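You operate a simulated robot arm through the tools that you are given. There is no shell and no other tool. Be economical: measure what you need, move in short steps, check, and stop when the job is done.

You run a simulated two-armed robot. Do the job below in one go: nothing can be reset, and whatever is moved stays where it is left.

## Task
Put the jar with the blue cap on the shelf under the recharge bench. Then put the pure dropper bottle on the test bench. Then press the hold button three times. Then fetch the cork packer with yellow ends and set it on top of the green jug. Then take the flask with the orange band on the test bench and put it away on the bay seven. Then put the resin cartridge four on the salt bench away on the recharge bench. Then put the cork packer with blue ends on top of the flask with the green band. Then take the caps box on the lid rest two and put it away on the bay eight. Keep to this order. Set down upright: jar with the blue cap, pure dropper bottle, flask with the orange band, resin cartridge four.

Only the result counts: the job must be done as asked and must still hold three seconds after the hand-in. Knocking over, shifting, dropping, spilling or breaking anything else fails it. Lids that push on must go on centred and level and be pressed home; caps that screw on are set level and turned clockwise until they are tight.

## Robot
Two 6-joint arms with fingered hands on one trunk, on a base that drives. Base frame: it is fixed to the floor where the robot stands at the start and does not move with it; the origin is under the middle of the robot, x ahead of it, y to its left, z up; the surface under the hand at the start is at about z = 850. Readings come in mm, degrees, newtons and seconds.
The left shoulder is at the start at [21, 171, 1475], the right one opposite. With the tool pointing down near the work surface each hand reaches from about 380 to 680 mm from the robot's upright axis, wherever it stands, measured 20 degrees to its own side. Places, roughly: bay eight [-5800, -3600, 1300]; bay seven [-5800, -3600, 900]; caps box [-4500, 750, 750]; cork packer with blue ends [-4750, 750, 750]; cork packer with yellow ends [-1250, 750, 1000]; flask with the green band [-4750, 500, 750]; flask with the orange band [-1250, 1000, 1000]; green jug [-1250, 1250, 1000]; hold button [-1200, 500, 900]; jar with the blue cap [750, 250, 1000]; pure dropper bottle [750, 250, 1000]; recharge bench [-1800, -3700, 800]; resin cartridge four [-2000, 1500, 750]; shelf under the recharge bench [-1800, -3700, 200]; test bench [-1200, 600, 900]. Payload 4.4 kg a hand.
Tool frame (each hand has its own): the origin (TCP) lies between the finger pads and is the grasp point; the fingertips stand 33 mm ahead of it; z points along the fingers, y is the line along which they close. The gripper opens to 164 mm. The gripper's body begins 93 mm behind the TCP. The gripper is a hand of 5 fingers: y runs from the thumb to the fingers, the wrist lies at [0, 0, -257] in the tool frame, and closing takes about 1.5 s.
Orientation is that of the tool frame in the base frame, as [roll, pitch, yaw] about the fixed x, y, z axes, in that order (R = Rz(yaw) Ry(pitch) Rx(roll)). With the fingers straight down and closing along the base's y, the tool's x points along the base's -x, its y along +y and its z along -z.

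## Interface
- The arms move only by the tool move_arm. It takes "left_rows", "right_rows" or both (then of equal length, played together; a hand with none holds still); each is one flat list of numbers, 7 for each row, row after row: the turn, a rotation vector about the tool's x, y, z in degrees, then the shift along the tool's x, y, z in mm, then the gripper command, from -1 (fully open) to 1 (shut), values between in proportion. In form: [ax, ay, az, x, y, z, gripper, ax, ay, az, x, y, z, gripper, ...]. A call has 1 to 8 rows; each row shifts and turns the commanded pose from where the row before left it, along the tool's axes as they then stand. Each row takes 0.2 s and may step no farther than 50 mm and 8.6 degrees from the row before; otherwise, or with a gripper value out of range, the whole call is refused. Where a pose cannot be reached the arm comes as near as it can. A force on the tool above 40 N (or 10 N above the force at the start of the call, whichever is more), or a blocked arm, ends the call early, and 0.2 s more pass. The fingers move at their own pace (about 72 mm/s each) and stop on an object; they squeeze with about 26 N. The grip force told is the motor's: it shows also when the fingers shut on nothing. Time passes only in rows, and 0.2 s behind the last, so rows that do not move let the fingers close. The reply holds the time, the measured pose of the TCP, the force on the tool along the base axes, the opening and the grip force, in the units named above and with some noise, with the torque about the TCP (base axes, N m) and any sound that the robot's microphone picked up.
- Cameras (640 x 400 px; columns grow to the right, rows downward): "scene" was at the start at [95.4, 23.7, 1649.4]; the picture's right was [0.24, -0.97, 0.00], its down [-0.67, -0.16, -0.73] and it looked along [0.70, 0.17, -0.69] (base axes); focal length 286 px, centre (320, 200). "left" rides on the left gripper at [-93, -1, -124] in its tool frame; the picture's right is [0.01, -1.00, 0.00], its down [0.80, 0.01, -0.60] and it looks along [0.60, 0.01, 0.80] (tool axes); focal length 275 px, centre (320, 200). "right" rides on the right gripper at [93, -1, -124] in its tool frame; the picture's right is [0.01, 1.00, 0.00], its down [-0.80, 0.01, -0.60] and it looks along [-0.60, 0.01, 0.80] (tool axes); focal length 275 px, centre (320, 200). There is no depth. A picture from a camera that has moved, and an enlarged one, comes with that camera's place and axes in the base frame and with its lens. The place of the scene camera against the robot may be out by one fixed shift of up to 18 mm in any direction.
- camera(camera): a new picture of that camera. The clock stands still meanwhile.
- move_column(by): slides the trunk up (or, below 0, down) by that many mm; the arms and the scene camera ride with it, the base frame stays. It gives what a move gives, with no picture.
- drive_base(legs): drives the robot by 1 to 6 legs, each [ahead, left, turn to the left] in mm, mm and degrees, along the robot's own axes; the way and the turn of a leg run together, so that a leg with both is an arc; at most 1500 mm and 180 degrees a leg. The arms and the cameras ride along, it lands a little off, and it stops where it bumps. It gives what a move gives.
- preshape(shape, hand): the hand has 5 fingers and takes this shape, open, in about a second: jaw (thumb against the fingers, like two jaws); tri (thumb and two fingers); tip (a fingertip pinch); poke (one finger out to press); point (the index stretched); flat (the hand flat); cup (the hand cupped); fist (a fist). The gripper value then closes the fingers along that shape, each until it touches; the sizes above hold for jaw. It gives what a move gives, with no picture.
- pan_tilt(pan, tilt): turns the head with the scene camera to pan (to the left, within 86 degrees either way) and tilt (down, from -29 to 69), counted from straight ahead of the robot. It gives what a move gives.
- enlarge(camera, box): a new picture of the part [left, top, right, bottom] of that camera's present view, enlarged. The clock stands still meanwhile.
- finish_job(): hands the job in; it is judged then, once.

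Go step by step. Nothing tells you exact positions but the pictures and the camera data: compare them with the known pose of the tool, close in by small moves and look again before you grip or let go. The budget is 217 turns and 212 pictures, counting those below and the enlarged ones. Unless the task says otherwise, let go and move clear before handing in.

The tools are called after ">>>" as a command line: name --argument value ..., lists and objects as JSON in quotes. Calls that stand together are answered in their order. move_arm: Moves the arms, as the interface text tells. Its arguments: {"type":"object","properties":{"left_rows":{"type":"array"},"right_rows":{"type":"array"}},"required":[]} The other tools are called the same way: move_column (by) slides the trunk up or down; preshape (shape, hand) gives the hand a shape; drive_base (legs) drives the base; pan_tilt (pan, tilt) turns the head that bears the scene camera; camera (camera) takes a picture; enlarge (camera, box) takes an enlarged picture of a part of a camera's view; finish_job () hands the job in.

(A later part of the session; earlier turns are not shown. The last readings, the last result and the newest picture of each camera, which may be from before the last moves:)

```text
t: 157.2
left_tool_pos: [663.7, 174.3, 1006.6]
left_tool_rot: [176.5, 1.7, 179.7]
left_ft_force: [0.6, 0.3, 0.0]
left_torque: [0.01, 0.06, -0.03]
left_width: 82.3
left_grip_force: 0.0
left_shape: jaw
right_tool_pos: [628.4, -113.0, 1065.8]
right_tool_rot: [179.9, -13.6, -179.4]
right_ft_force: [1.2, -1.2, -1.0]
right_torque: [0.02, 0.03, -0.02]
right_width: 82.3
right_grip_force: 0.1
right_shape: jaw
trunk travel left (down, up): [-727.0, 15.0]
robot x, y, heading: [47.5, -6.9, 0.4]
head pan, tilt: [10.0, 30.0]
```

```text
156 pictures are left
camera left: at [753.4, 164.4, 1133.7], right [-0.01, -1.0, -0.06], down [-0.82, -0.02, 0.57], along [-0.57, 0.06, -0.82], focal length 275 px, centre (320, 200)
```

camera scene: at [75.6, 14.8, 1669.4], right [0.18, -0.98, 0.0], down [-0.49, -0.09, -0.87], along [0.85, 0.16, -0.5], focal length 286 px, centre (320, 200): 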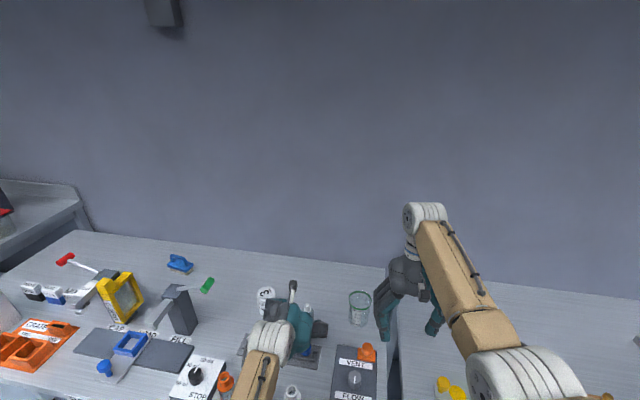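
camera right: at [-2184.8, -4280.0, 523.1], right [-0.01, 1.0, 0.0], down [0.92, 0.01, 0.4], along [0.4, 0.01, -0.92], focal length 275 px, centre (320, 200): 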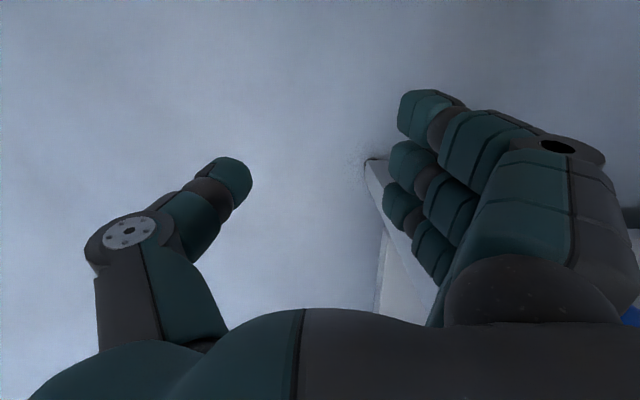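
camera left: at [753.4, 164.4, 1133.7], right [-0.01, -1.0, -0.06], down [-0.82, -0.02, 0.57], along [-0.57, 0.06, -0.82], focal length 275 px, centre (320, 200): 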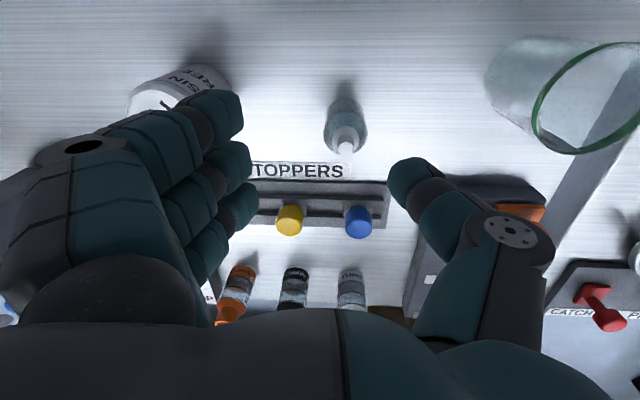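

Bottle at about (660, 156). I'll level the hand and go straight down around it.

>>> move_arm --left_rows '[3.5, 1.7, 0, 0, 0, 0, 0, 0, 0, 0, 4, -18, 10, 0, 0, 0, 0, 0, 0, 30, 0, 0, 0, 0, 0, 0, 20, 0, 0, 0, 0, 0, 0, 0, 0]'

>>> camera --camera "left"

```text
t: 158.4
left_tool_pos: [659.0, 155.6, 948.3]
left_tool_rot: [-180.0, 0.2, 179.9]
left_ft_force: [0.6, 0.0, 0.1]
left_torque: [-0.01, 0.01, 0.0]
left_width: 82.5
left_grip_force: 0.1
left_shape: jaw
right_tool_pos: [626.7, -113.2, 1067.6]
right_tool_rot: [179.8, -13.5, -179.5]
right_ft_force: [0.4, 0.7, 0.9]
right_torque: [0.02, -0.01, 0.0]
right_width: 82.8
right_grip_force: 0.0
right_shape: jaw
trunk travel left (down, up): [-727.0, 15.0]
robot x, y, heading: [48.9, -7.9, 0.4]
head pan, tilt: [10.0, 30.0]
```

```text
155 pictures are left
camera left: at [752.8, 153.5, 1072.5], right [-0.01, -1.0, 0.0], down [-0.8, 0.01, 0.6], along [-0.6, 0.01, -0.8], focal length 275 px, centre (320, 200)
```

left: 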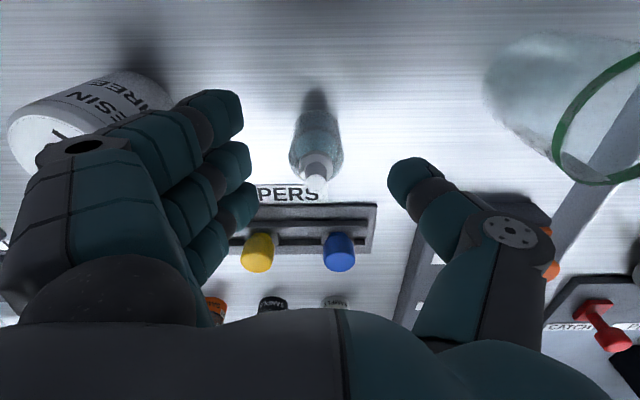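

>>> move_arm --left_rows '[0, 0, 0, 0, 1, 30, 0, 0, 0, 0, 0, 0, 29, 0, 0, 0, 0, 0, 0, 0, 0, 0, 0, 0, 0, 0, 0, 1, 0, 0, 0, 0, 0, 0, 1, 0, 0, 0, 0, 0, 0, 1, 0, 0, 0, 0, 0, 0, 1, 0, 0, 0, 0, 0, 0, 1]'

>>> camera --camera "left"

```text
t: 160.2
left_tool_pos: [660.2, 158.0, 890.7]
left_tool_rot: [179.9, 0.2, 179.8]
left_ft_force: [0.3, 0.5, -0.2]
left_torque: [-0.02, 0.0, 0.01]
left_width: 29.3
left_grip_force: 26.0
left_shape: jaw
right_tool_pos: [626.9, -113.5, 1065.7]
right_tool_rot: [179.8, -13.5, -179.5]
right_ft_force: [0.0, 0.5, 0.0]
right_torque: [0.0, -0.01, 0.01]
right_width: 82.3
right_grip_force: 0.1
right_shape: jaw
trunk travel left (down, up): [-727.0, 15.0]
robot x, y, heading: [48.3, -3.0, 0.3]
head pan, tilt: [10.0, 30.0]
```

```text
154 pictures are left
camera left: at [752.1, 156.1, 1014.7], right [-0.01, -1.0, 0.0], down [-0.8, 0.01, 0.6], along [-0.6, 0.01, -0.8], focal length 275 px, centre (320, 200)
```

left: 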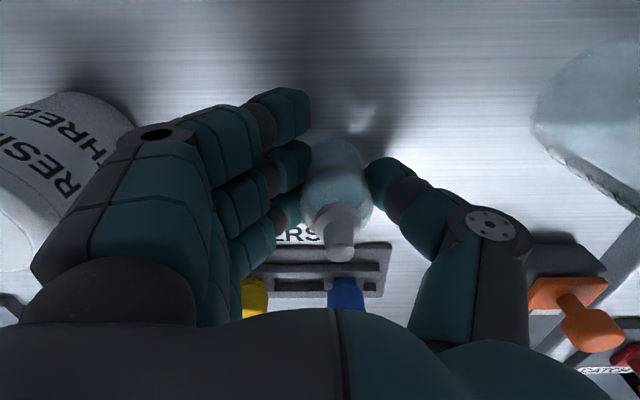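

Bottle gripped. I'll lift it, back off and turn around to face the test bench.

>>> move_arm --left_rows '[0, 0, 0, 0, 0, -10, 1, 0, 0, 0, 0, 0, -40, 1, 0, 0, 0, 0, 0, -45, 1, 0, 0, 0, 0, 0, -45, 1, 0, 0, 0, 0, 0, -45, 1, 0, 0, 0, 0, 0, -45, 1]'

>>> drive_base --legs '[[-400, 0, 0], [0, 0, 180]]'

>>> pan_tilt --pan -20 --tilt 35

>>> camera --camera "scene"

>>> camera --camera "left"

```text
t: 161.6
left_tool_pos: [662.3, 158.4, 1115.6]
left_tool_rot: [180.0, 0.1, 179.9]
left_ft_force: [0.5, -1.1, -1.2]
left_torque: [0.02, -0.01, 0.0]
left_width: 29.1
left_grip_force: 26.1
left_shape: jaw
left hand out of reach, approached as far as the arm can: row 6
right_tool_pos: [626.8, -112.9, 1065.7]
right_tool_rot: [179.8, -13.5, -179.4]
right_ft_force: [0.7, -0.5, -0.9]
right_torque: [-0.02, 0.04, 0.04]
right_width: 82.2
right_grip_force: 0.0
right_shape: jaw
trunk travel left (down, up): [-727.0, 15.0]
robot x, y, heading: [47.0, -3.8, 0.6]
head pan, tilt: [10.0, 30.0]
```

```text
t: 171.4
left_tool_pos: [-968.8, -162.5, 1115.3]
left_tool_rot: [179.9, 0.2, -0.9]
left_ft_force: [0.4, 0.5, -0.4]
left_torque: [-0.03, 0.02, 0.01]
left_width: 28.6
left_grip_force: 26.4
left_shape: jaw
right_tool_pos: [-929.9, 105.5, 1065.6]
right_tool_rot: [179.7, -13.5, -0.3]
right_ft_force: [-0.2, 1.3, -0.1]
right_torque: [-0.01, -0.02, 0.01]
right_width: 82.6
right_grip_force: 0.0
right_shape: jaw
trunk travel left (down, up): [-727.0, 15.0]
robot x, y, heading: [-351.3, -8.0, 179.7]
head pan, tilt: [10.0, 30.0]
```

```text
t: 172.4
left_tool_pos: [-969.9, -162.0, 1116.0]
left_tool_rot: [179.9, 0.2, -1.0]
left_ft_force: [0.9, 0.2, -0.4]
left_torque: [-0.01, -0.01, 0.0]
left_width: 28.6
left_grip_force: 25.4
left_shape: jaw
right_tool_pos: [-931.3, 107.0, 1065.7]
right_tool_rot: [179.8, -13.4, -0.4]
right_ft_force: [0.6, -0.7, 0.6]
right_torque: [0.01, -0.02, 0.01]
right_width: 82.3
right_grip_force: 0.2
right_shape: jaw
trunk travel left (down, up): [-727.0, 15.0]
robot x, y, heading: [-351.3, -7.2, 179.9]
head pan, tilt: [-20.0, 35.0]
```

```text
153 pictures are left
camera scene: at [-441.3, 25.2, 1661.6], right [0.35, 0.94, 0.0], down [0.54, -0.2, -0.82], along [-0.77, 0.28, -0.57], focal length 286 px, centre (320, 200)
```

scene: 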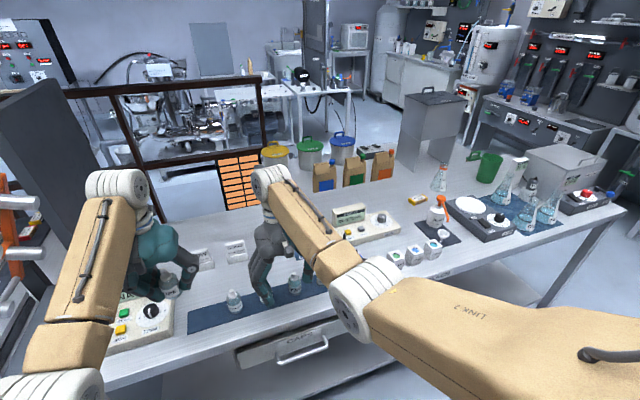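

```text
152 pictures are left
camera left: at [-1060.8, -161.9, 1239.6], right [0.03, 1.0, 0.0], down [0.8, -0.02, 0.6], along [0.6, -0.02, -0.8], focal length 275 px, centre (320, 200)
```

left: 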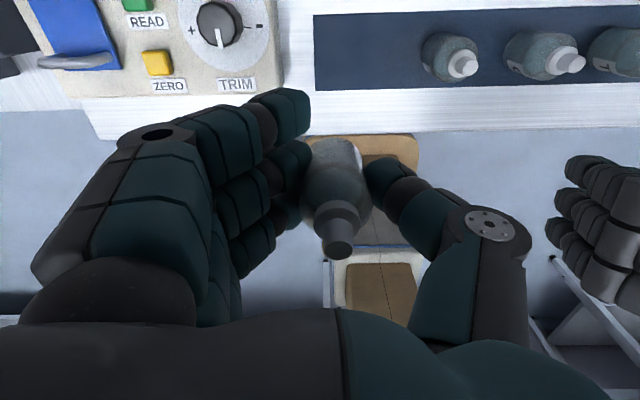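

The test bench has a mat with dropper bottles and free space behind. I'll enlarge to find a free spot and the hold button.

>>> enlarge --camera "scene" --box '[100, 190, 340, 350]'

>>> enlarge --camera "scene" --box '[300, 120, 640, 300]'

```text
2.50 times, centred on (220, 270) of scene
camera zoom: at [-441.3, 25.2, 1661.6], right [0.35, 0.94, 0.0], down [0.54, -0.2, -0.82], along [-0.77, 0.28, -0.57], focal length 715 px, centre (570, 25)
```

zoom: 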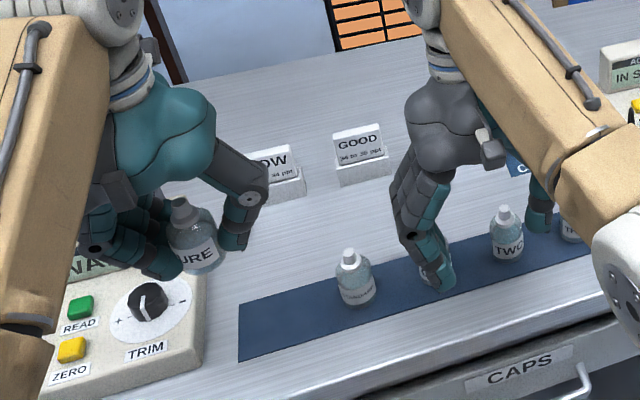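

```text
1.88 times, centred on (470, 210) of scene
camera zoom: at [-441.3, 25.2, 1661.6], right [0.35, 0.94, 0.0], down [0.54, -0.2, -0.82], along [-0.77, 0.28, -0.57], focal length 539 px, centre (38, 181)
```

zoom: 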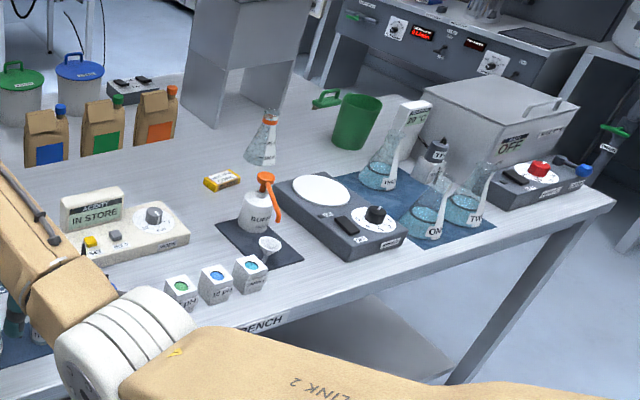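

I'll set PURE in the free spot behind the mat, around (-1125, -75).

>>> drive_base --legs '[[155, -87, 0]]'

>>> camera --camera "left"

>>> camera --camera "scene"

```text
t: 173.8
left_tool_pos: [-1122.9, -70.7, 1115.0]
left_tool_rot: [-179.9, 0.3, -1.2]
left_ft_force: [0.0, 0.8, -0.3]
left_torque: [-0.04, -0.05, 0.03]
left_width: 28.9
left_grip_force: 26.1
left_shape: jaw
right_tool_pos: [-1082.9, 200.7, 1065.7]
right_tool_rot: [179.8, -13.6, -0.4]
right_ft_force: [0.1, 0.5, -0.5]
right_torque: [-0.02, -0.06, 0.0]
right_width: 82.3
right_grip_force: 0.0
right_shape: jaw
trunk travel left (down, up): [-727.0, 15.0]
robot x, y, heading: [-501.9, 86.8, 179.4]
head pan, tilt: [-20.0, 35.0]
```

```text
149 pictures are left
camera left: at [-1214.3, -68.3, 1239.0], right [0.03, 1.0, 0.0], down [0.8, -0.03, 0.6], along [0.6, -0.02, -0.8], focal length 275 px, centre (320, 200)
```

left: 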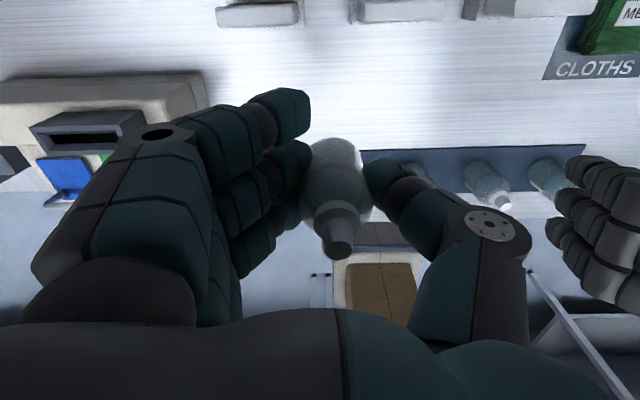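

```text
148 pictures are left
camera scene: at [-594.5, 117.2, 1661.5], right [0.35, 0.94, 0.0], down [0.54, -0.2, -0.82], along [-0.77, 0.29, -0.57], focal length 286 px, centre (320, 200)
```

scene: 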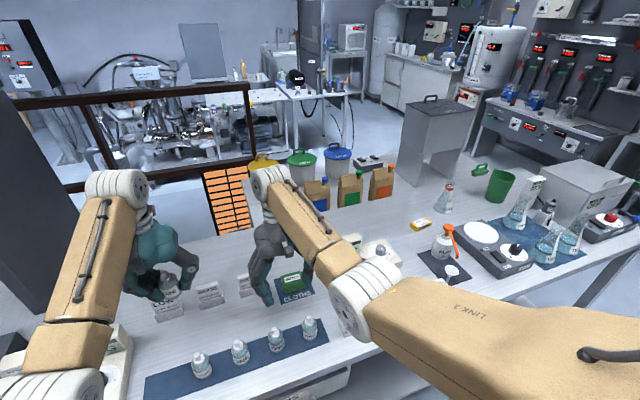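

I'll nudge 15 mm east to centre between cards and bottles, and lower.

>>> move_arm --left_rows '[0, 0, 0, 15, 0, 40, 1, 0, 0, 0, 0, 0, 45, 1, 0, 0, 0, 0, 0, 40, 1, 0, 0, 0, 0, 0, 25, 1, 0, 0, 0, 0, 0, 0, 1]'

>>> camera --camera "left"

>>> enlarge --camera "scene" --box '[100, 230, 340, 390]'

```text
t: 175.1
left_tool_pos: [-1106.7, -67.9, 962.8]
left_tool_rot: [-180.0, 0.3, -1.0]
left_ft_force: [0.9, 0.3, -1.1]
left_torque: [0.01, 0.03, 0.0]
left_width: 28.9
left_grip_force: 26.0
left_shape: jaw
right_tool_pos: [-1081.9, 199.4, 1066.2]
right_tool_rot: [179.9, -13.5, -0.5]
right_ft_force: [-0.4, 0.0, -0.4]
right_torque: [0.0, 0.02, -0.01]
right_width: 82.1
right_grip_force: 0.1
right_shape: jaw
trunk travel left (down, up): [-727.0, 15.0]
robot x, y, heading: [-504.1, 85.0, 179.5]
head pan, tilt: [-20.0, 35.0]
```

```text
147 pictures are left
camera left: at [-1197.7, -68.3, 1087.1], right [0.03, 1.0, 0.0], down [0.8, -0.03, 0.6], along [0.6, -0.02, -0.8], focal length 275 px, centre (320, 200)
```

left: 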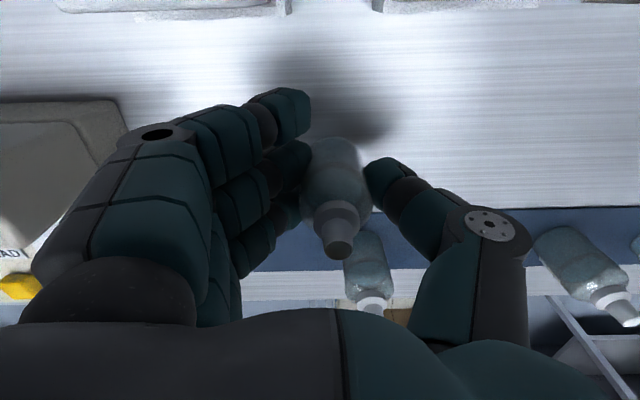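

```text
2.50 times, centred on (220, 310) of scene
camera zoom: at [-592.8, 116.3, 1661.6], right [0.35, 0.94, 0.0], down [0.54, -0.2, -0.82], along [-0.77, 0.29, -0.57], focal length 715 px, centre (570, -75)
```

zoom: 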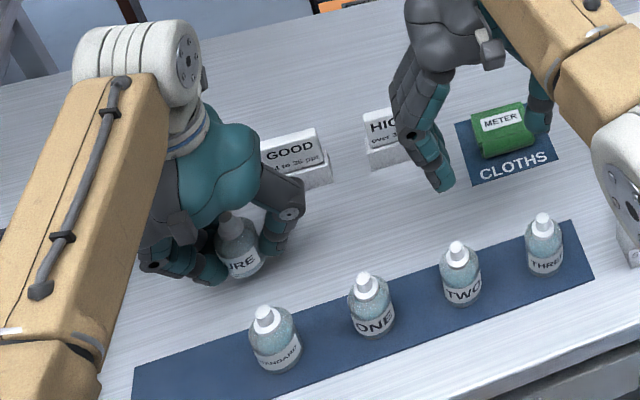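

>>> move_arm --left_rows '[0, 0, 0, 0, 0, 8, 1, 0, 0, 0, 0, 0, 6, 1, 0, 0, 0, 0, 0, 5, 1, 0, 0, 0, 0, 0, 0, 1]'

```text
t: 176.1
left_tool_pos: [-1106.8, -72.0, 944.8]
left_tool_rot: [-179.9, 0.2, -1.1]
left_ft_force: [-0.5, -0.5, -1.4]
left_torque: [-0.01, 0.01, 0.0]
left_width: 28.6
left_grip_force: 26.1
left_shape: jaw
right_tool_pos: [-1082.5, 200.2, 1066.5]
right_tool_rot: [179.8, -13.5, -0.6]
right_ft_force: [-0.2, -0.6, 0.5]
right_torque: [0.03, 0.01, -0.03]
right_width: 82.3
right_grip_force: 0.1
right_shape: jaw
trunk travel left (down, up): [-727.0, 15.0]
robot x, y, heading: [-505.8, 78.7, 179.6]
head pan, tilt: [-20.0, 35.0]
```

>>> move_arm --left_rows '[0, 0, 0, 0, 0, 3, 1, 0, 0, 0, 0, 0, 3, 1, 0, 0, 0, 0, 0, 0, 1]'

```text
t: 176.8
left_tool_pos: [-1106.9, -70.7, 940.2]
left_tool_rot: [180.0, 0.3, -1.0]
left_ft_force: [-0.1, 0.7, 2.3]
left_torque: [0.01, 0.05, 0.0]
left_width: 29.0
left_grip_force: 25.8
left_shape: jaw
right_tool_pos: [-1082.1, 200.8, 1065.9]
right_tool_rot: [179.8, -13.5, -0.5]
right_ft_force: [0.7, 1.1, 1.3]
right_torque: [0.0, 0.05, 0.02]
right_width: 82.4
right_grip_force: 0.2
right_shape: jaw
trunk travel left (down, up): [-727.0, 15.0]
robot x, y, heading: [-504.9, 80.1, 179.4]
head pan, tilt: [-20.0, 35.0]
```

Just touching (bench at about z = 900). I'll open and lift clear.

>>> move_arm --left_rows '[0, 0, 0, 0, 0, 1, 1, 0, 0, 0, 0, 0, 0, 0.4, 0, 0, 0, 0, 0, 0, 0.2, 0, 0, 0, 0, 0, 0, 0, 0, 0, 0, 0, 0, 0, 0, 0, 0, 0, 0, 0, -40, 0, 0, 0, 0, 0, 0, -45, 0, 0, 0, 0, 0, 0, -45, 0]'

>>> camera --camera "left"

>>> enlarge --camera "scene" --box '[100, 230, 340, 390]'

```text
t: 178.7
left_tool_pos: [-1106.8, -71.7, 1071.5]
left_tool_rot: [180.0, 0.1, -1.1]
left_ft_force: [1.0, 0.2, -0.1]
left_torque: [-0.03, 0.0, 0.0]
left_width: 81.1
left_grip_force: 0.1
left_shape: jaw
right_tool_pos: [-1082.1, 200.9, 1065.7]
right_tool_rot: [179.7, -13.5, -0.5]
right_ft_force: [0.5, -0.6, 0.6]
right_torque: [0.0, 0.06, 0.0]
right_width: 82.2
right_grip_force: 0.1
right_shape: jaw
trunk travel left (down, up): [-727.0, 15.0]
robot x, y, heading: [-504.8, 78.7, 179.4]
head pan, tilt: [-20.0, 35.0]
```

```text
145 pictures are left
camera left: at [-1198.4, -70.8, 1195.1], right [0.03, 1.0, 0.0], down [0.8, -0.03, 0.6], along [0.6, -0.02, -0.8], focal length 275 px, centre (320, 200)
```

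left: 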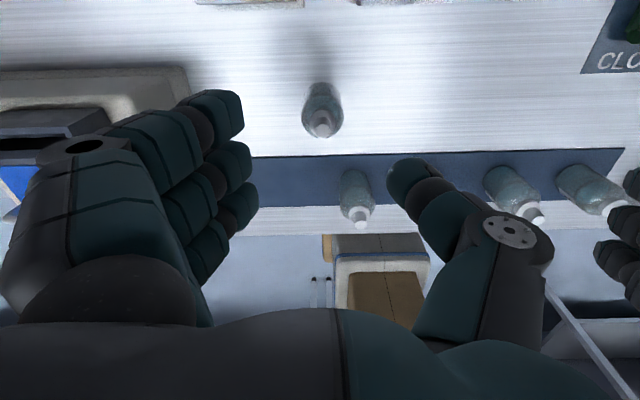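

```text
2.50 times, centred on (220, 310) of scene
camera zoom: at [-592.7, 116.8, 1661.6], right [0.35, 0.94, 0.0], down [0.54, -0.2, -0.82], along [-0.77, 0.29, -0.57], focal length 715 px, centre (570, -75)
```

zoom: 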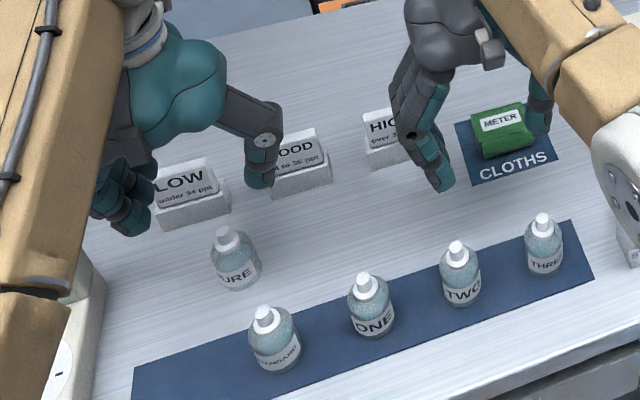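

PURE stands upright. Next the hold button: I'll strafe along the bench toward the instrument and look.

>>> drive_base --legs '[[-60, -380, 0]]'

>>> pan_tilt --pan 0 --tilt 42

>>> camera --camera "scene"

>>> camera --camera "right"

```text
t: 181.1
left_tool_pos: [-1043.3, 304.1, 1072.1]
left_tool_rot: [-180.0, 0.3, -1.3]
left_ft_force: [0.1, 0.7, 0.4]
left_torque: [-0.06, -0.01, 0.03]
left_width: 81.0
left_grip_force: 0.2
left_shape: jaw
right_tool_pos: [-1016.6, 576.3, 1066.8]
right_tool_rot: [179.7, -13.5, -0.6]
right_ft_force: [0.1, 0.6, -0.1]
right_torque: [-0.03, -0.02, 0.01]
right_width: 82.4
right_grip_force: 0.2
right_shape: jaw
trunk travel left (down, up): [-727.0, 15.0]
robot x, y, heading: [-439.7, 457.6, 179.1]
head pan, tilt: [-20.0, 35.0]
```

```text
t: 181.9
left_tool_pos: [-1042.2, 303.4, 1071.9]
left_tool_rot: [-180.0, 0.2, -1.3]
left_ft_force: [-0.1, -0.3, 0.8]
left_torque: [0.02, -0.01, 0.01]
left_width: 80.9
left_grip_force: 0.0
left_shape: jaw
right_tool_pos: [-1016.9, 575.9, 1067.4]
right_tool_rot: [179.7, -13.5, -0.7]
right_ft_force: [-0.2, -0.3, -1.1]
right_torque: [0.03, 0.01, 0.02]
right_width: 82.4
right_grip_force: 0.0
right_shape: jaw
trunk travel left (down, up): [-727.0, 15.0]
robot x, y, heading: [-438.6, 458.9, 179.6]
head pan, tilt: [0.0, 42.0]
```

```text
143 pictures are left
camera scene: at [-529.6, 460.8, 1651.1], right [0.01, 1.0, 0.0], down [0.67, -0.01, -0.74], along [-0.74, 0.01, -0.67], focal length 286 px, centre (320, 200)
```

scene: 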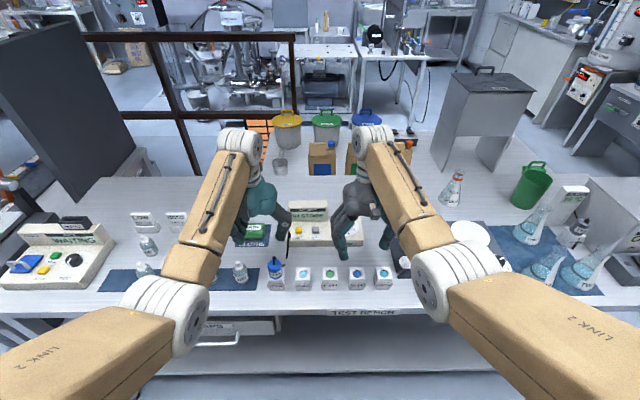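

```text
142 pictures are left
camera right: at [-955.2, 576.0, 1208.7], right [0.0, -1.0, 0.01], down [-0.92, 0.0, 0.4], along [-0.4, -0.01, -0.92], focal length 275 px, centre (320, 200)
```

right: 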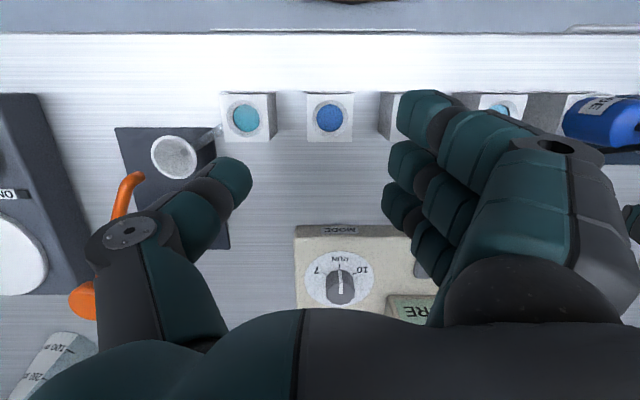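

>>> enlarge --camera "scene" --box '[270, 190, 370, 250]'

>>> enlarge --camera "scene" --box '[430, 150, 640, 300]'

>>> enlarge --camera "scene" --box '[0, 190, 300, 310]'

```text
6.40 times, centred on (320, 220) of scene
camera zoom: at [-529.6, 460.8, 1651.1], right [0.01, 1.0, 0.0], down [0.67, -0.01, -0.74], along [-0.74, 0.01, -0.67], focal length 1831 px, centre (320, 72)
```

zoom: 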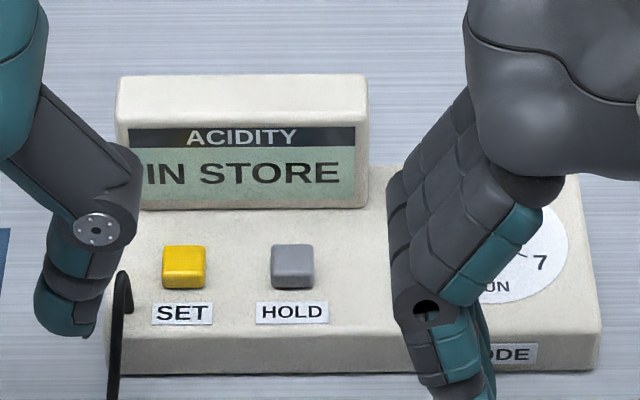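

```text
2.67 times, centred on (535, 225) of scene
camera zoom: at [-529.6, 460.8, 1651.1], right [0.01, 1.0, 0.0], down [0.67, -0.01, -0.74], along [-0.74, 0.01, -0.67], focal length 763 px, centre (-253, 133)
```

zoom: 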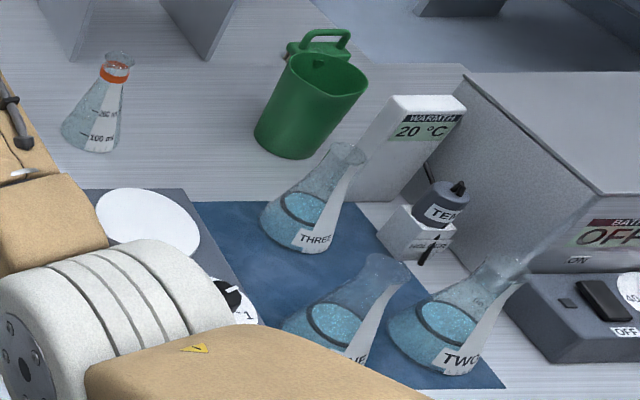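

```text
2.13 times, centred on (150, 250) of scene
camera zoom: at [-529.6, 460.8, 1651.1], right [0.01, 1.0, 0.0], down [0.67, -0.01, -0.74], along [-0.74, 0.01, -0.67], focal length 610 px, centre (683, 93)
```

zoom: 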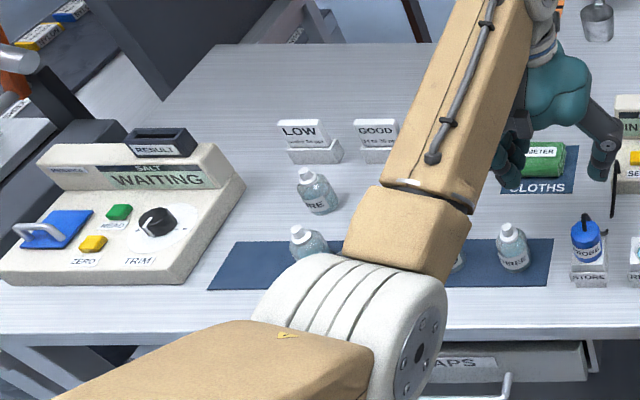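

The HOLD button is the grey one, near (-1160, 460). I'll make the right hand vertical, shape it to poke, and shift the base so the hand is over the button.

>>> move_arm --right_rows '[0, -6.7, 0, 0, 0, 0, 0, 0, -6.7, 0, 0, 0, 0, 0, 0, 0, 0, 0, 0, 0, 0]'

>>> preshape --shape "poke" --hand "right"

>>> drive_base --legs '[[20, 115, 0.5]]'

>>> camera --camera "right"

>>> camera --camera "scene"

```text
t: 182.7
left_tool_pos: [-1042.1, 303.9, 1071.8]
left_tool_rot: [180.0, 0.2, -1.3]
left_ft_force: [-1.3, -0.1, -0.1]
left_torque: [0.02, -0.02, 0.0]
left_width: 81.1
left_grip_force: 0.1
left_shape: jaw
right_tool_pos: [-1016.5, 577.2, 1067.1]
right_tool_rot: [179.8, -0.1, -0.8]
right_ft_force: [-0.5, -0.4, -0.7]
right_torque: [0.03, 0.01, 0.01]
right_width: 82.4
right_grip_force: 0.0
right_shape: jaw
trunk travel left (down, up): [-727.0, 15.0]
robot x, y, heading: [-437.4, 459.3, 179.1]
head pan, tilt: [0.0, 42.0]
```

```text
t: 183.6
left_tool_pos: [-1042.3, 303.9, 1070.8]
left_tool_rot: [-179.9, 0.3, -1.3]
left_ft_force: [0.1, 0.9, 1.0]
left_torque: [0.03, -0.02, -0.01]
left_width: 81.0
left_grip_force: 0.1
left_shape: jaw
right_tool_pos: [-1016.9, 577.4, 1068.5]
right_tool_rot: [179.8, -0.1, -0.8]
right_ft_force: [0.2, -0.3, -0.1]
right_torque: [-0.03, -0.02, 0.0]
right_width: 0.1
right_grip_force: 0.1
right_shape: poke
trunk travel left (down, up): [-727.0, 15.0]
robot x, y, heading: [-437.8, 455.6, 179.4]
head pan, tilt: [0.0, 42.0]
```

```text
t: 184.8
left_tool_pos: [-1061.7, 181.9, 1070.6]
left_tool_rot: [-179.9, 0.1, -0.9]
left_ft_force: [-0.3, -0.6, 0.8]
left_torque: [0.04, -0.03, -0.01]
left_width: 80.9
left_grip_force: 0.1
left_shape: jaw
right_tool_pos: [-1038.8, 454.1, 1066.3]
right_tool_rot: [179.9, -0.2, -0.3]
right_ft_force: [-0.3, -1.2, -0.2]
right_torque: [0.07, -0.04, 0.0]
right_width: 0.0
right_grip_force: 0.2
right_shape: poke
trunk travel left (down, up): [-727.0, 15.0]
robot x, y, heading: [-460.3, 341.0, 179.7]
head pan, tilt: [0.0, 42.0]
```

```text
138 pictures are left
camera right: at [-945.7, 454.8, 1191.0], right [0.01, -1.0, 0.0], down [-0.8, 0.0, 0.6], along [-0.6, -0.01, -0.8], focal length 275 px, centre (320, 200)
```

right: 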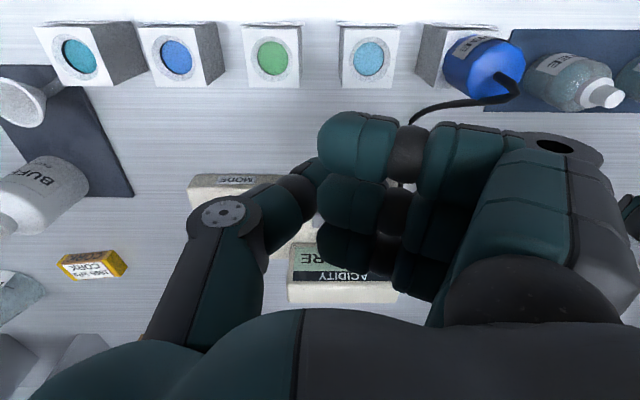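

```text
137 pictures are left
camera scene: at [-550.5, 342.3, 1651.1], right [0.01, 1.0, 0.0], down [0.67, 0.0, -0.74], along [-0.74, 0.0, -0.67], focal length 286 px, centre (320, 200)
```

scene: 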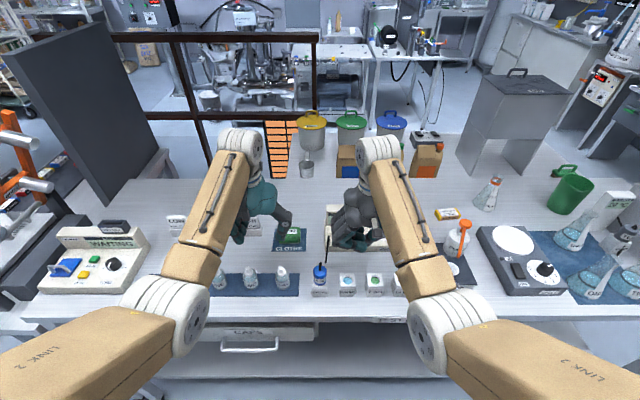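

>>> enlarge --camera "scene" --box '[300, 130, 420, 280]'

>>> enlarge --camera "left" --box '[320, 0, 640, 400]'

```text
2.67 times, centred on (360, 205) of scene
camera zoom: at [-550.5, 342.3, 1651.1], right [0.01, 1.0, 0.0], down [0.67, 0.0, -0.74], along [-0.74, 0.0, -0.67], focal length 763 px, centre (213, 187)
```

zoom: 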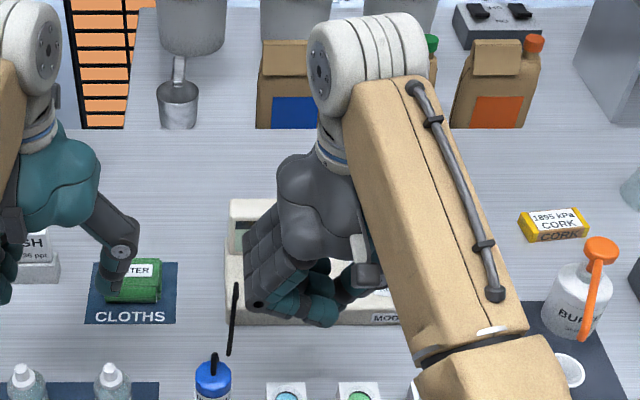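

```text
1.00 times, centred on (480, 200) of left (not enlarged: the box is as wide or as high as the picture)
camera zoom: at [-1154.6, 182.7, 1195.0], right [0.03, 1.0, 0.0], down [0.8, -0.02, 0.6], along [0.6, -0.02, -0.8], focal length 275 px, centre (160, 200)
```

zoom: 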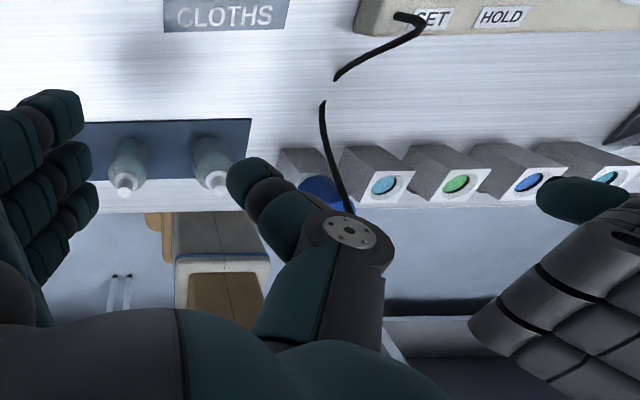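

>>> enlarge --camera "right" --box '[180, 90, 520, 310]'

>>> enlarge --camera "left" --box '[440, 100, 640, 350]'

>>> enlarge --camera "scene" --box '[430, 160, 640, 290]'

```text
1.82 times, centred on (350, 200) of right
camera zoom: at [-945.7, 454.8, 1191.0], right [0.01, -1.0, 0.0], down [-0.8, 0.0, 0.6], along [-0.6, -0.01, -0.8], focal length 500 px, centre (266, 200)
```

zoom: 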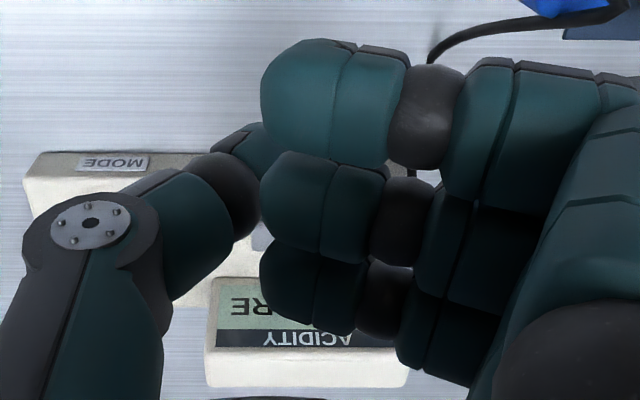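

```text
1.60 times, centred on (540, 225) of left
camera zoom: at [-1154.6, 182.7, 1195.0], right [0.03, 1.0, 0.0], down [0.8, -0.02, 0.6], along [0.6, -0.02, -0.8], focal length 440 px, centre (-32, 160)
```

zoom: 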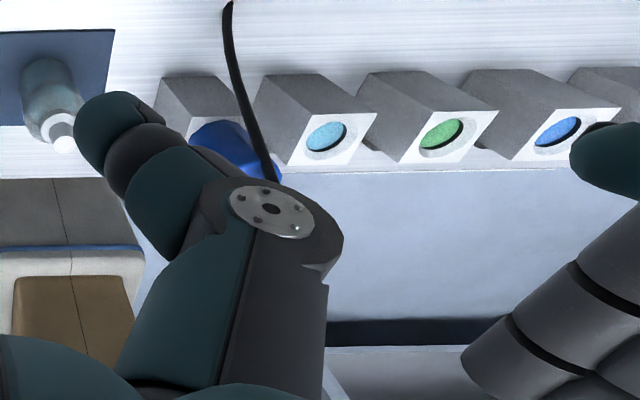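

```text
3.05 times, centred on (535, 225) of scene
camera zoom: at [-550.5, 342.3, 1651.1], right [0.01, 1.0, 0.0], down [0.67, 0.0, -0.74], along [-0.74, 0.0, -0.67], focal length 872 px, centre (-335, 124)
```

zoom: 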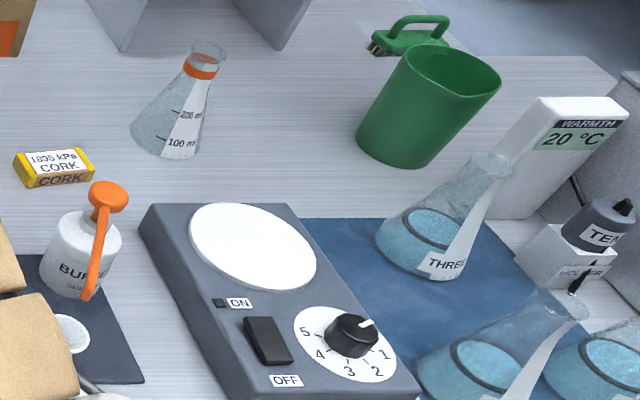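

I can't see the poking finger from here. I'll turn the right hand about its axis so that the scene camera sees it.

>>> move_arm --right_rows '[0, 0, -8, 0, 0, -10, 0, 0, 0, -8, 0, 0, -10, 0, 0, 0, -8, 0, 0, 0, 0, 0, 0, -8, 0, 0, 0, 0, 0, 0, -8, 0, 0, 0, 0, 0, 0, -8, 0, 0, 0, 0, 0, 0, -8, 0, 0, 0, 0]'

>>> enlarge --camera "scene" --box '[300, 120, 440, 270]'

>>> camera --camera "right"

```text
t: 186.4
left_tool_pos: [-1062.7, 181.9, 1070.6]
left_tool_rot: [179.9, 0.2, -0.9]
left_ft_force: [0.3, 0.0, -0.2]
left_torque: [0.03, 0.01, -0.01]
left_width: 81.4
left_grip_force: 0.0
left_shape: jaw
right_tool_pos: [-1041.3, 454.0, 1084.4]
right_tool_rot: [179.8, 0.0, 55.8]
right_ft_force: [-0.2, -0.2, -0.1]
right_torque: [0.0, -0.01, 0.01]
right_width: 0.0
right_grip_force: 0.1
right_shape: poke
right hand out of reach, approached as far as the arm can: row 2
trunk travel left (down, up): [-727.0, 15.0]
robot x, y, heading: [-460.8, 333.3, 180.0]
head pan, tilt: [0.0, 42.0]
```

```text
2.67 times, centred on (370, 195) of scene
camera zoom: at [-550.5, 343.1, 1651.1], right [0.01, 1.0, 0.0], down [0.67, 0.0, -0.74], along [-0.74, 0.0, -0.67], focal length 763 px, centre (187, 213)
```

zoom: 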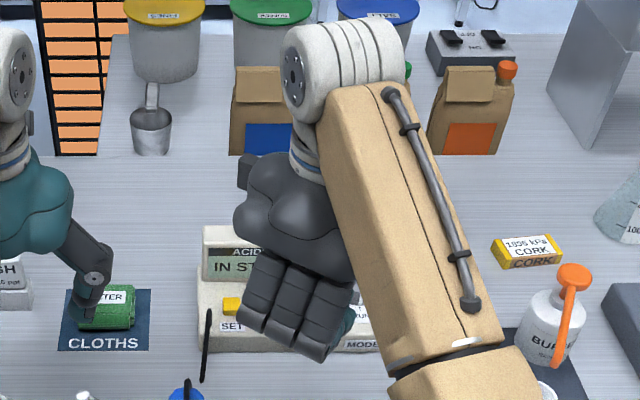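

```text
130 pictures are left
camera right: at [-989.0, 530.8, 1207.8], right [0.83, -0.55, 0.0], down [-0.44, -0.67, 0.6], along [-0.33, -0.5, -0.8], focal length 275 px, centre (320, 200)
```

right: 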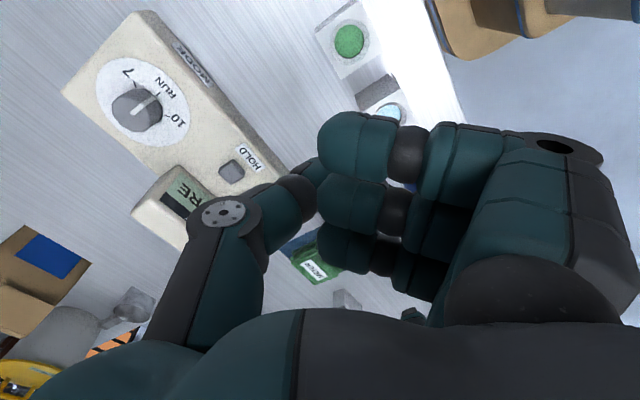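

I'll turn it back and bring the right hand into the left hand camera's view.

>>> move_arm --right_rows '[0, 0, 8, 0, 0, 0, 0, 0, 0, 8, 0, 0, 0, 0, 0, 0, 8, 0, 0, 0, 0, 0, 0, 8, 0, 0, 0, 0, 0, 0, 8, 0, 0, 0, 0, 0, 0, 8, 0, 0, 0, 0, 0, 0, 8, 0, 0, 0, 0]'

>>> move_arm --right_rows '[0, 0, 0, 0, 40, 0, 0, 0, 0, 0, 0, 40, 0, 0, 0, 0, 0, 0, 25, 0, 0]' --left_rows '[0, 0, 0, 0, 15, 0, 0, 0, 0, 0, 0, 15, 0, 0, 0, 0, 0, 0, 0, 0, 0]'

>>> camera --camera "left"

```text
t: 188.0
left_tool_pos: [-1062.9, 181.8, 1071.0]
left_tool_rot: [-180.0, 0.2, -0.9]
left_ft_force: [0.6, -0.2, -0.3]
left_torque: [0.0, 0.01, 0.0]
left_width: 81.0
left_grip_force: 0.0
left_shape: jaw
right_tool_pos: [-1041.3, 454.5, 1085.1]
right_tool_rot: [179.8, -0.1, -0.4]
right_ft_force: [0.2, -0.6, 0.0]
right_torque: [-0.02, 0.04, -0.03]
right_width: 0.0
right_grip_force: 0.0
right_shape: poke
trunk travel left (down, up): [-727.0, 15.0]
robot x, y, heading: [-459.6, 341.2, 179.7]
head pan, tilt: [0.0, 42.0]
```

```text
t: 188.8
left_tool_pos: [-1061.5, 151.1, 1070.5]
left_tool_rot: [-180.0, 0.2, -0.8]
left_ft_force: [0.5, -0.4, -0.2]
left_torque: [-0.01, 0.0, 0.0]
left_width: 81.0
left_grip_force: 0.0
left_shape: jaw
right_tool_pos: [-1044.5, 348.8, 1083.2]
right_tool_rot: [179.9, -0.1, -0.4]
right_ft_force: [-0.3, -1.0, -0.1]
right_torque: [0.02, 0.0, -0.05]
right_width: 0.0
right_grip_force: 0.1
right_shape: poke
trunk travel left (down, up): [-727.0, 15.0]
robot x, y, heading: [-459.2, 339.4, 179.8]
head pan, tilt: [0.0, 42.0]
```

```text
129 pictures are left
camera left: at [-1153.7, 152.8, 1194.7], right [0.03, 1.0, 0.0], down [0.8, -0.02, 0.6], along [0.6, -0.02, -0.8], focal length 275 px, centre (320, 200)
```

left: 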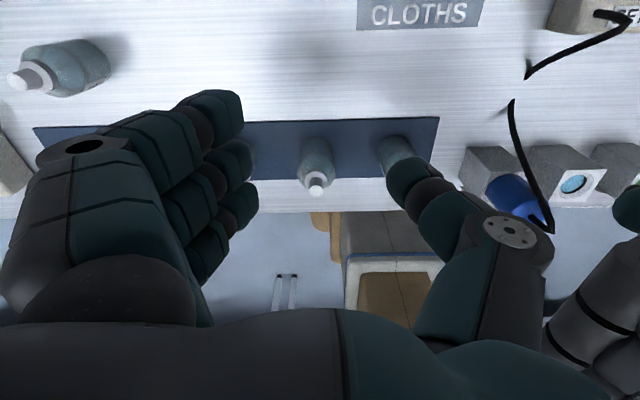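

>>> move_arm --left_rows '[0, 0, 0, -35, -10, 0, 0, 0, 0, 0, -30, -10, 0, 0, 0, 0, 0, 0, 0, 0, 0]' --right_rows '[0, 0, 0, 20, 0, 0, 0, 0, 0, 0, 10, 0, 0, 0, 0, 0, 0, 0, 0, 0, 0]'

>>> camera --camera "left"

```text
t: 189.8
left_tool_pos: [-1129.3, 177.0, 1072.5]
left_tool_rot: [180.0, 0.2, -0.9]
left_ft_force: [-0.4, -0.4, -0.4]
left_torque: [-0.03, -0.01, 0.02]
left_width: 81.0
left_grip_force: 0.1
left_shape: jaw
right_tool_pos: [-1030.9, 376.7, 1090.7]
right_tool_rot: [-178.2, 1.5, -1.9]
right_ft_force: [-0.7, 0.1, -0.4]
right_torque: [-0.02, -0.02, 0.03]
right_width: 0.0
right_grip_force: 0.1
right_shape: poke
trunk travel left (down, up): [-727.0, 15.0]
robot x, y, heading: [-460.4, 335.9, 179.6]
head pan, tilt: [0.0, 42.0]
stopped in row 3 (right hand): the arm was blocked; the commanded pose is now the measured one
```

```text
128 pictures are left
camera left: at [-1221.1, 177.3, 1196.3], right [0.03, 1.0, 0.0], down [0.8, -0.02, 0.6], along [0.6, -0.02, -0.8], focal length 275 px, centre (320, 200)
```

left: 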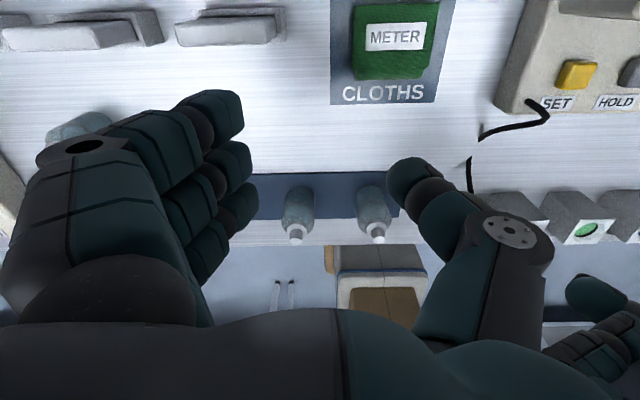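

The poking fingertip appears to lie on the tool axis about 33 mm ahead of the TCP. I'll bring the right hand over the HOLD button, tilted 20° so it stays clear of the display.

>>> move_arm --right_rows '[-1.8, 1.5, 0, 0, -30, 0, 0, 0, 0, 0, -30, -28, 5, 0, 0, 0, 0, -40, -28, 5, 0, 0, -7, 0, 0, 0, 0, 0, 0, -7, 0, 0, 0, 0, 0, 0, -6, 0, 0, 0, 0, 0, 0, 0, 0, 0, 0, 0, 0]' --left_rows '[0, 0, 0, 30, 10, 0, 0, 0, 0, 0, 30, 10, 0, 0, 0, 0, 0, 0, 0, 0, 0, 0, 0, 0, 0, 0, 0, 0, 0, 0, 0, 0, 0, 0, 0, 0, 0, 0, 0, 0, 0, 0, 0, 0, 0, 0, 0, 0, 0]'

>>> camera --camera "right"

>>> camera --camera "scene"

```text
t: 191.4
left_tool_pos: [-1067.5, 154.4, 1073.5]
left_tool_rot: [179.9, 0.2, -1.0]
left_ft_force: [-0.5, 0.1, -0.4]
left_torque: [0.02, -0.03, 0.01]
left_width: 81.0
left_grip_force: 0.1
left_shape: jaw
right_tool_pos: [-1099.2, 461.4, 1080.0]
right_tool_rot: [179.9, 20.0, -1.7]
right_ft_force: [-0.7, -0.2, -0.4]
right_torque: [-0.01, -0.04, 0.02]
right_width: 0.0
right_grip_force: 0.1
right_shape: poke
right hand out of reach, approached as far as the arm can: row 1
trunk travel left (down, up): [-727.0, 15.0]
robot x, y, heading: [-463.2, 341.1, 179.3]
head pan, tilt: [0.0, 42.0]
```

```text
127 pictures are left
camera right: at [-969.6, 458.0, 1164.4], right [-0.02, -1.0, 0.0], down [-0.55, 0.01, 0.84], along [-0.84, 0.02, -0.55], focal length 275 px, centre (320, 200)
```

right: 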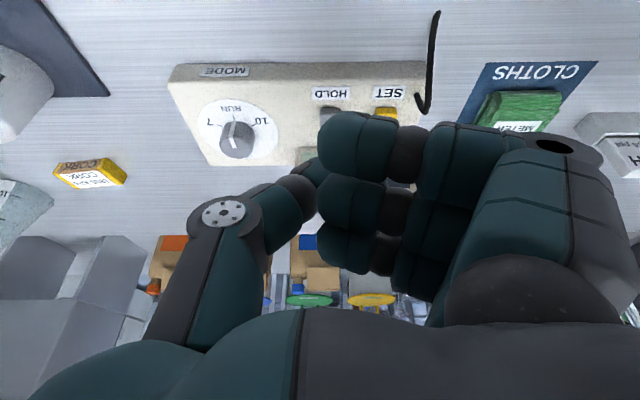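

```text
126 pictures are left
camera scene: at [-550.8, 343.1, 1651.1], right [0.01, 1.0, 0.0], down [0.67, 0.0, -0.74], along [-0.74, 0.0, -0.67], focal length 286 px, centre (320, 200)
```

scene: 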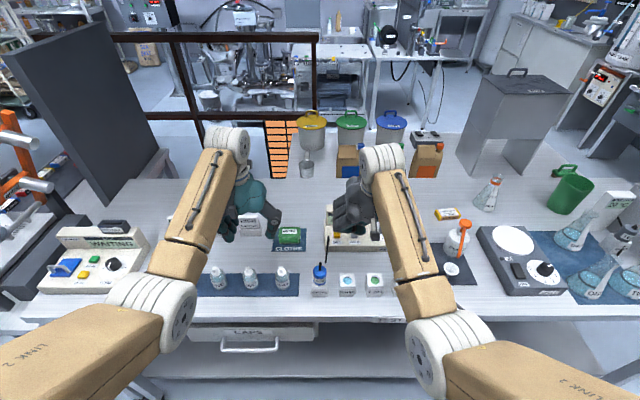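

HOLD button refined to about (-1155, 455, 945). I'll bring the fingertip 40 mm above it.

>>> move_arm --right_rows '[0, 0, 0, -10, 3, 38, 0, 0, 0, 0, -10, 3, 38, 0, 0, 0, 0, 0, 0, 0, 0]'

>>> camera --camera "right"

>>> enlarge --camera "scene" --box '[300, 130, 420, 280]'

>>> camera --camera "left"

```text
t: 192.2
left_tool_pos: [-1067.5, 153.0, 1073.5]
left_tool_rot: [179.9, 0.3, -0.8]
left_ft_force: [-0.2, 0.1, 0.1]
left_torque: [-0.01, -0.03, 0.06]
left_width: 81.3
left_grip_force: 0.1
left_shape: jaw
right_tool_pos: [-1142.7, 455.6, 1014.9]
right_tool_rot: [179.7, 20.0, -1.7]
right_ft_force: [0.5, 0.6, 0.4]
right_torque: [0.01, 0.02, 0.01]
right_width: 0.2
right_grip_force: 0.1
right_shape: poke
trunk travel left (down, up): [-727.0, 15.0]
robot x, y, heading: [-459.0, 338.0, 179.7]
head pan, tilt: [0.0, 42.0]
```

```text
125 pictures are left
camera right: at [-1013.4, 452.4, 1099.8], right [-0.02, -1.0, 0.0], down [-0.55, 0.01, 0.84], along [-0.84, 0.02, -0.55], focal length 275 px, centre (320, 200)
```

right: 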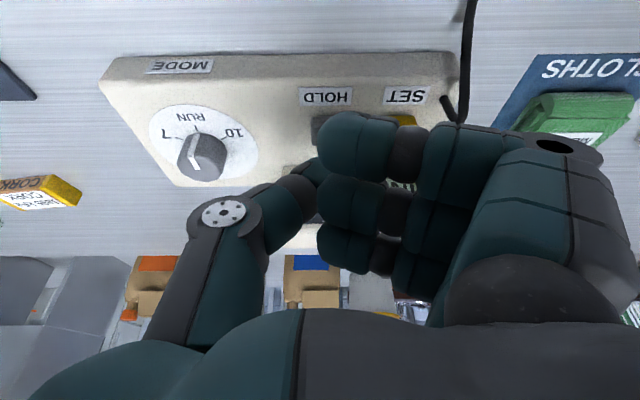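

```text
2.67 times, centred on (360, 205) of scene
camera zoom: at [-549.1, 343.0, 1651.2], right [0.01, 1.0, 0.0], down [0.67, 0.0, -0.74], along [-0.74, 0.0, -0.67], focal length 763 px, centre (213, 187)
```

zoom: 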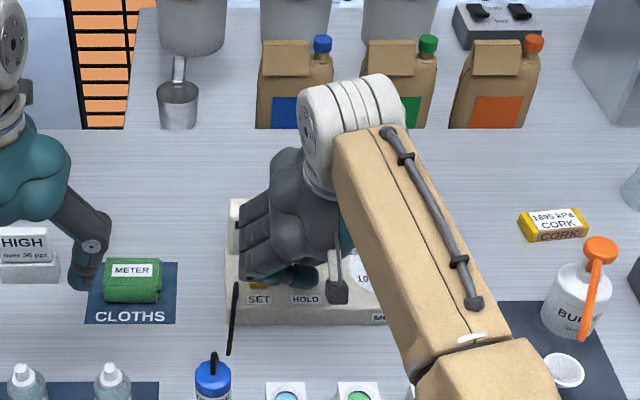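

```text
123 pictures are left
camera left: at [-1158.9, 155.3, 1197.3], right [0.03, 1.0, 0.0], down [0.8, -0.02, 0.6], along [0.6, -0.02, -0.8], focal length 275 px, centre (320, 200)
```

left: 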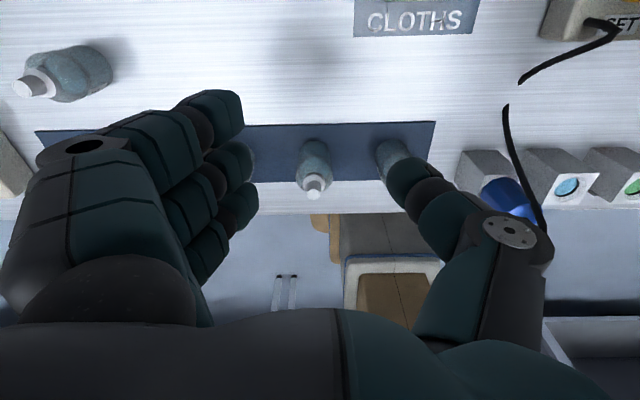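

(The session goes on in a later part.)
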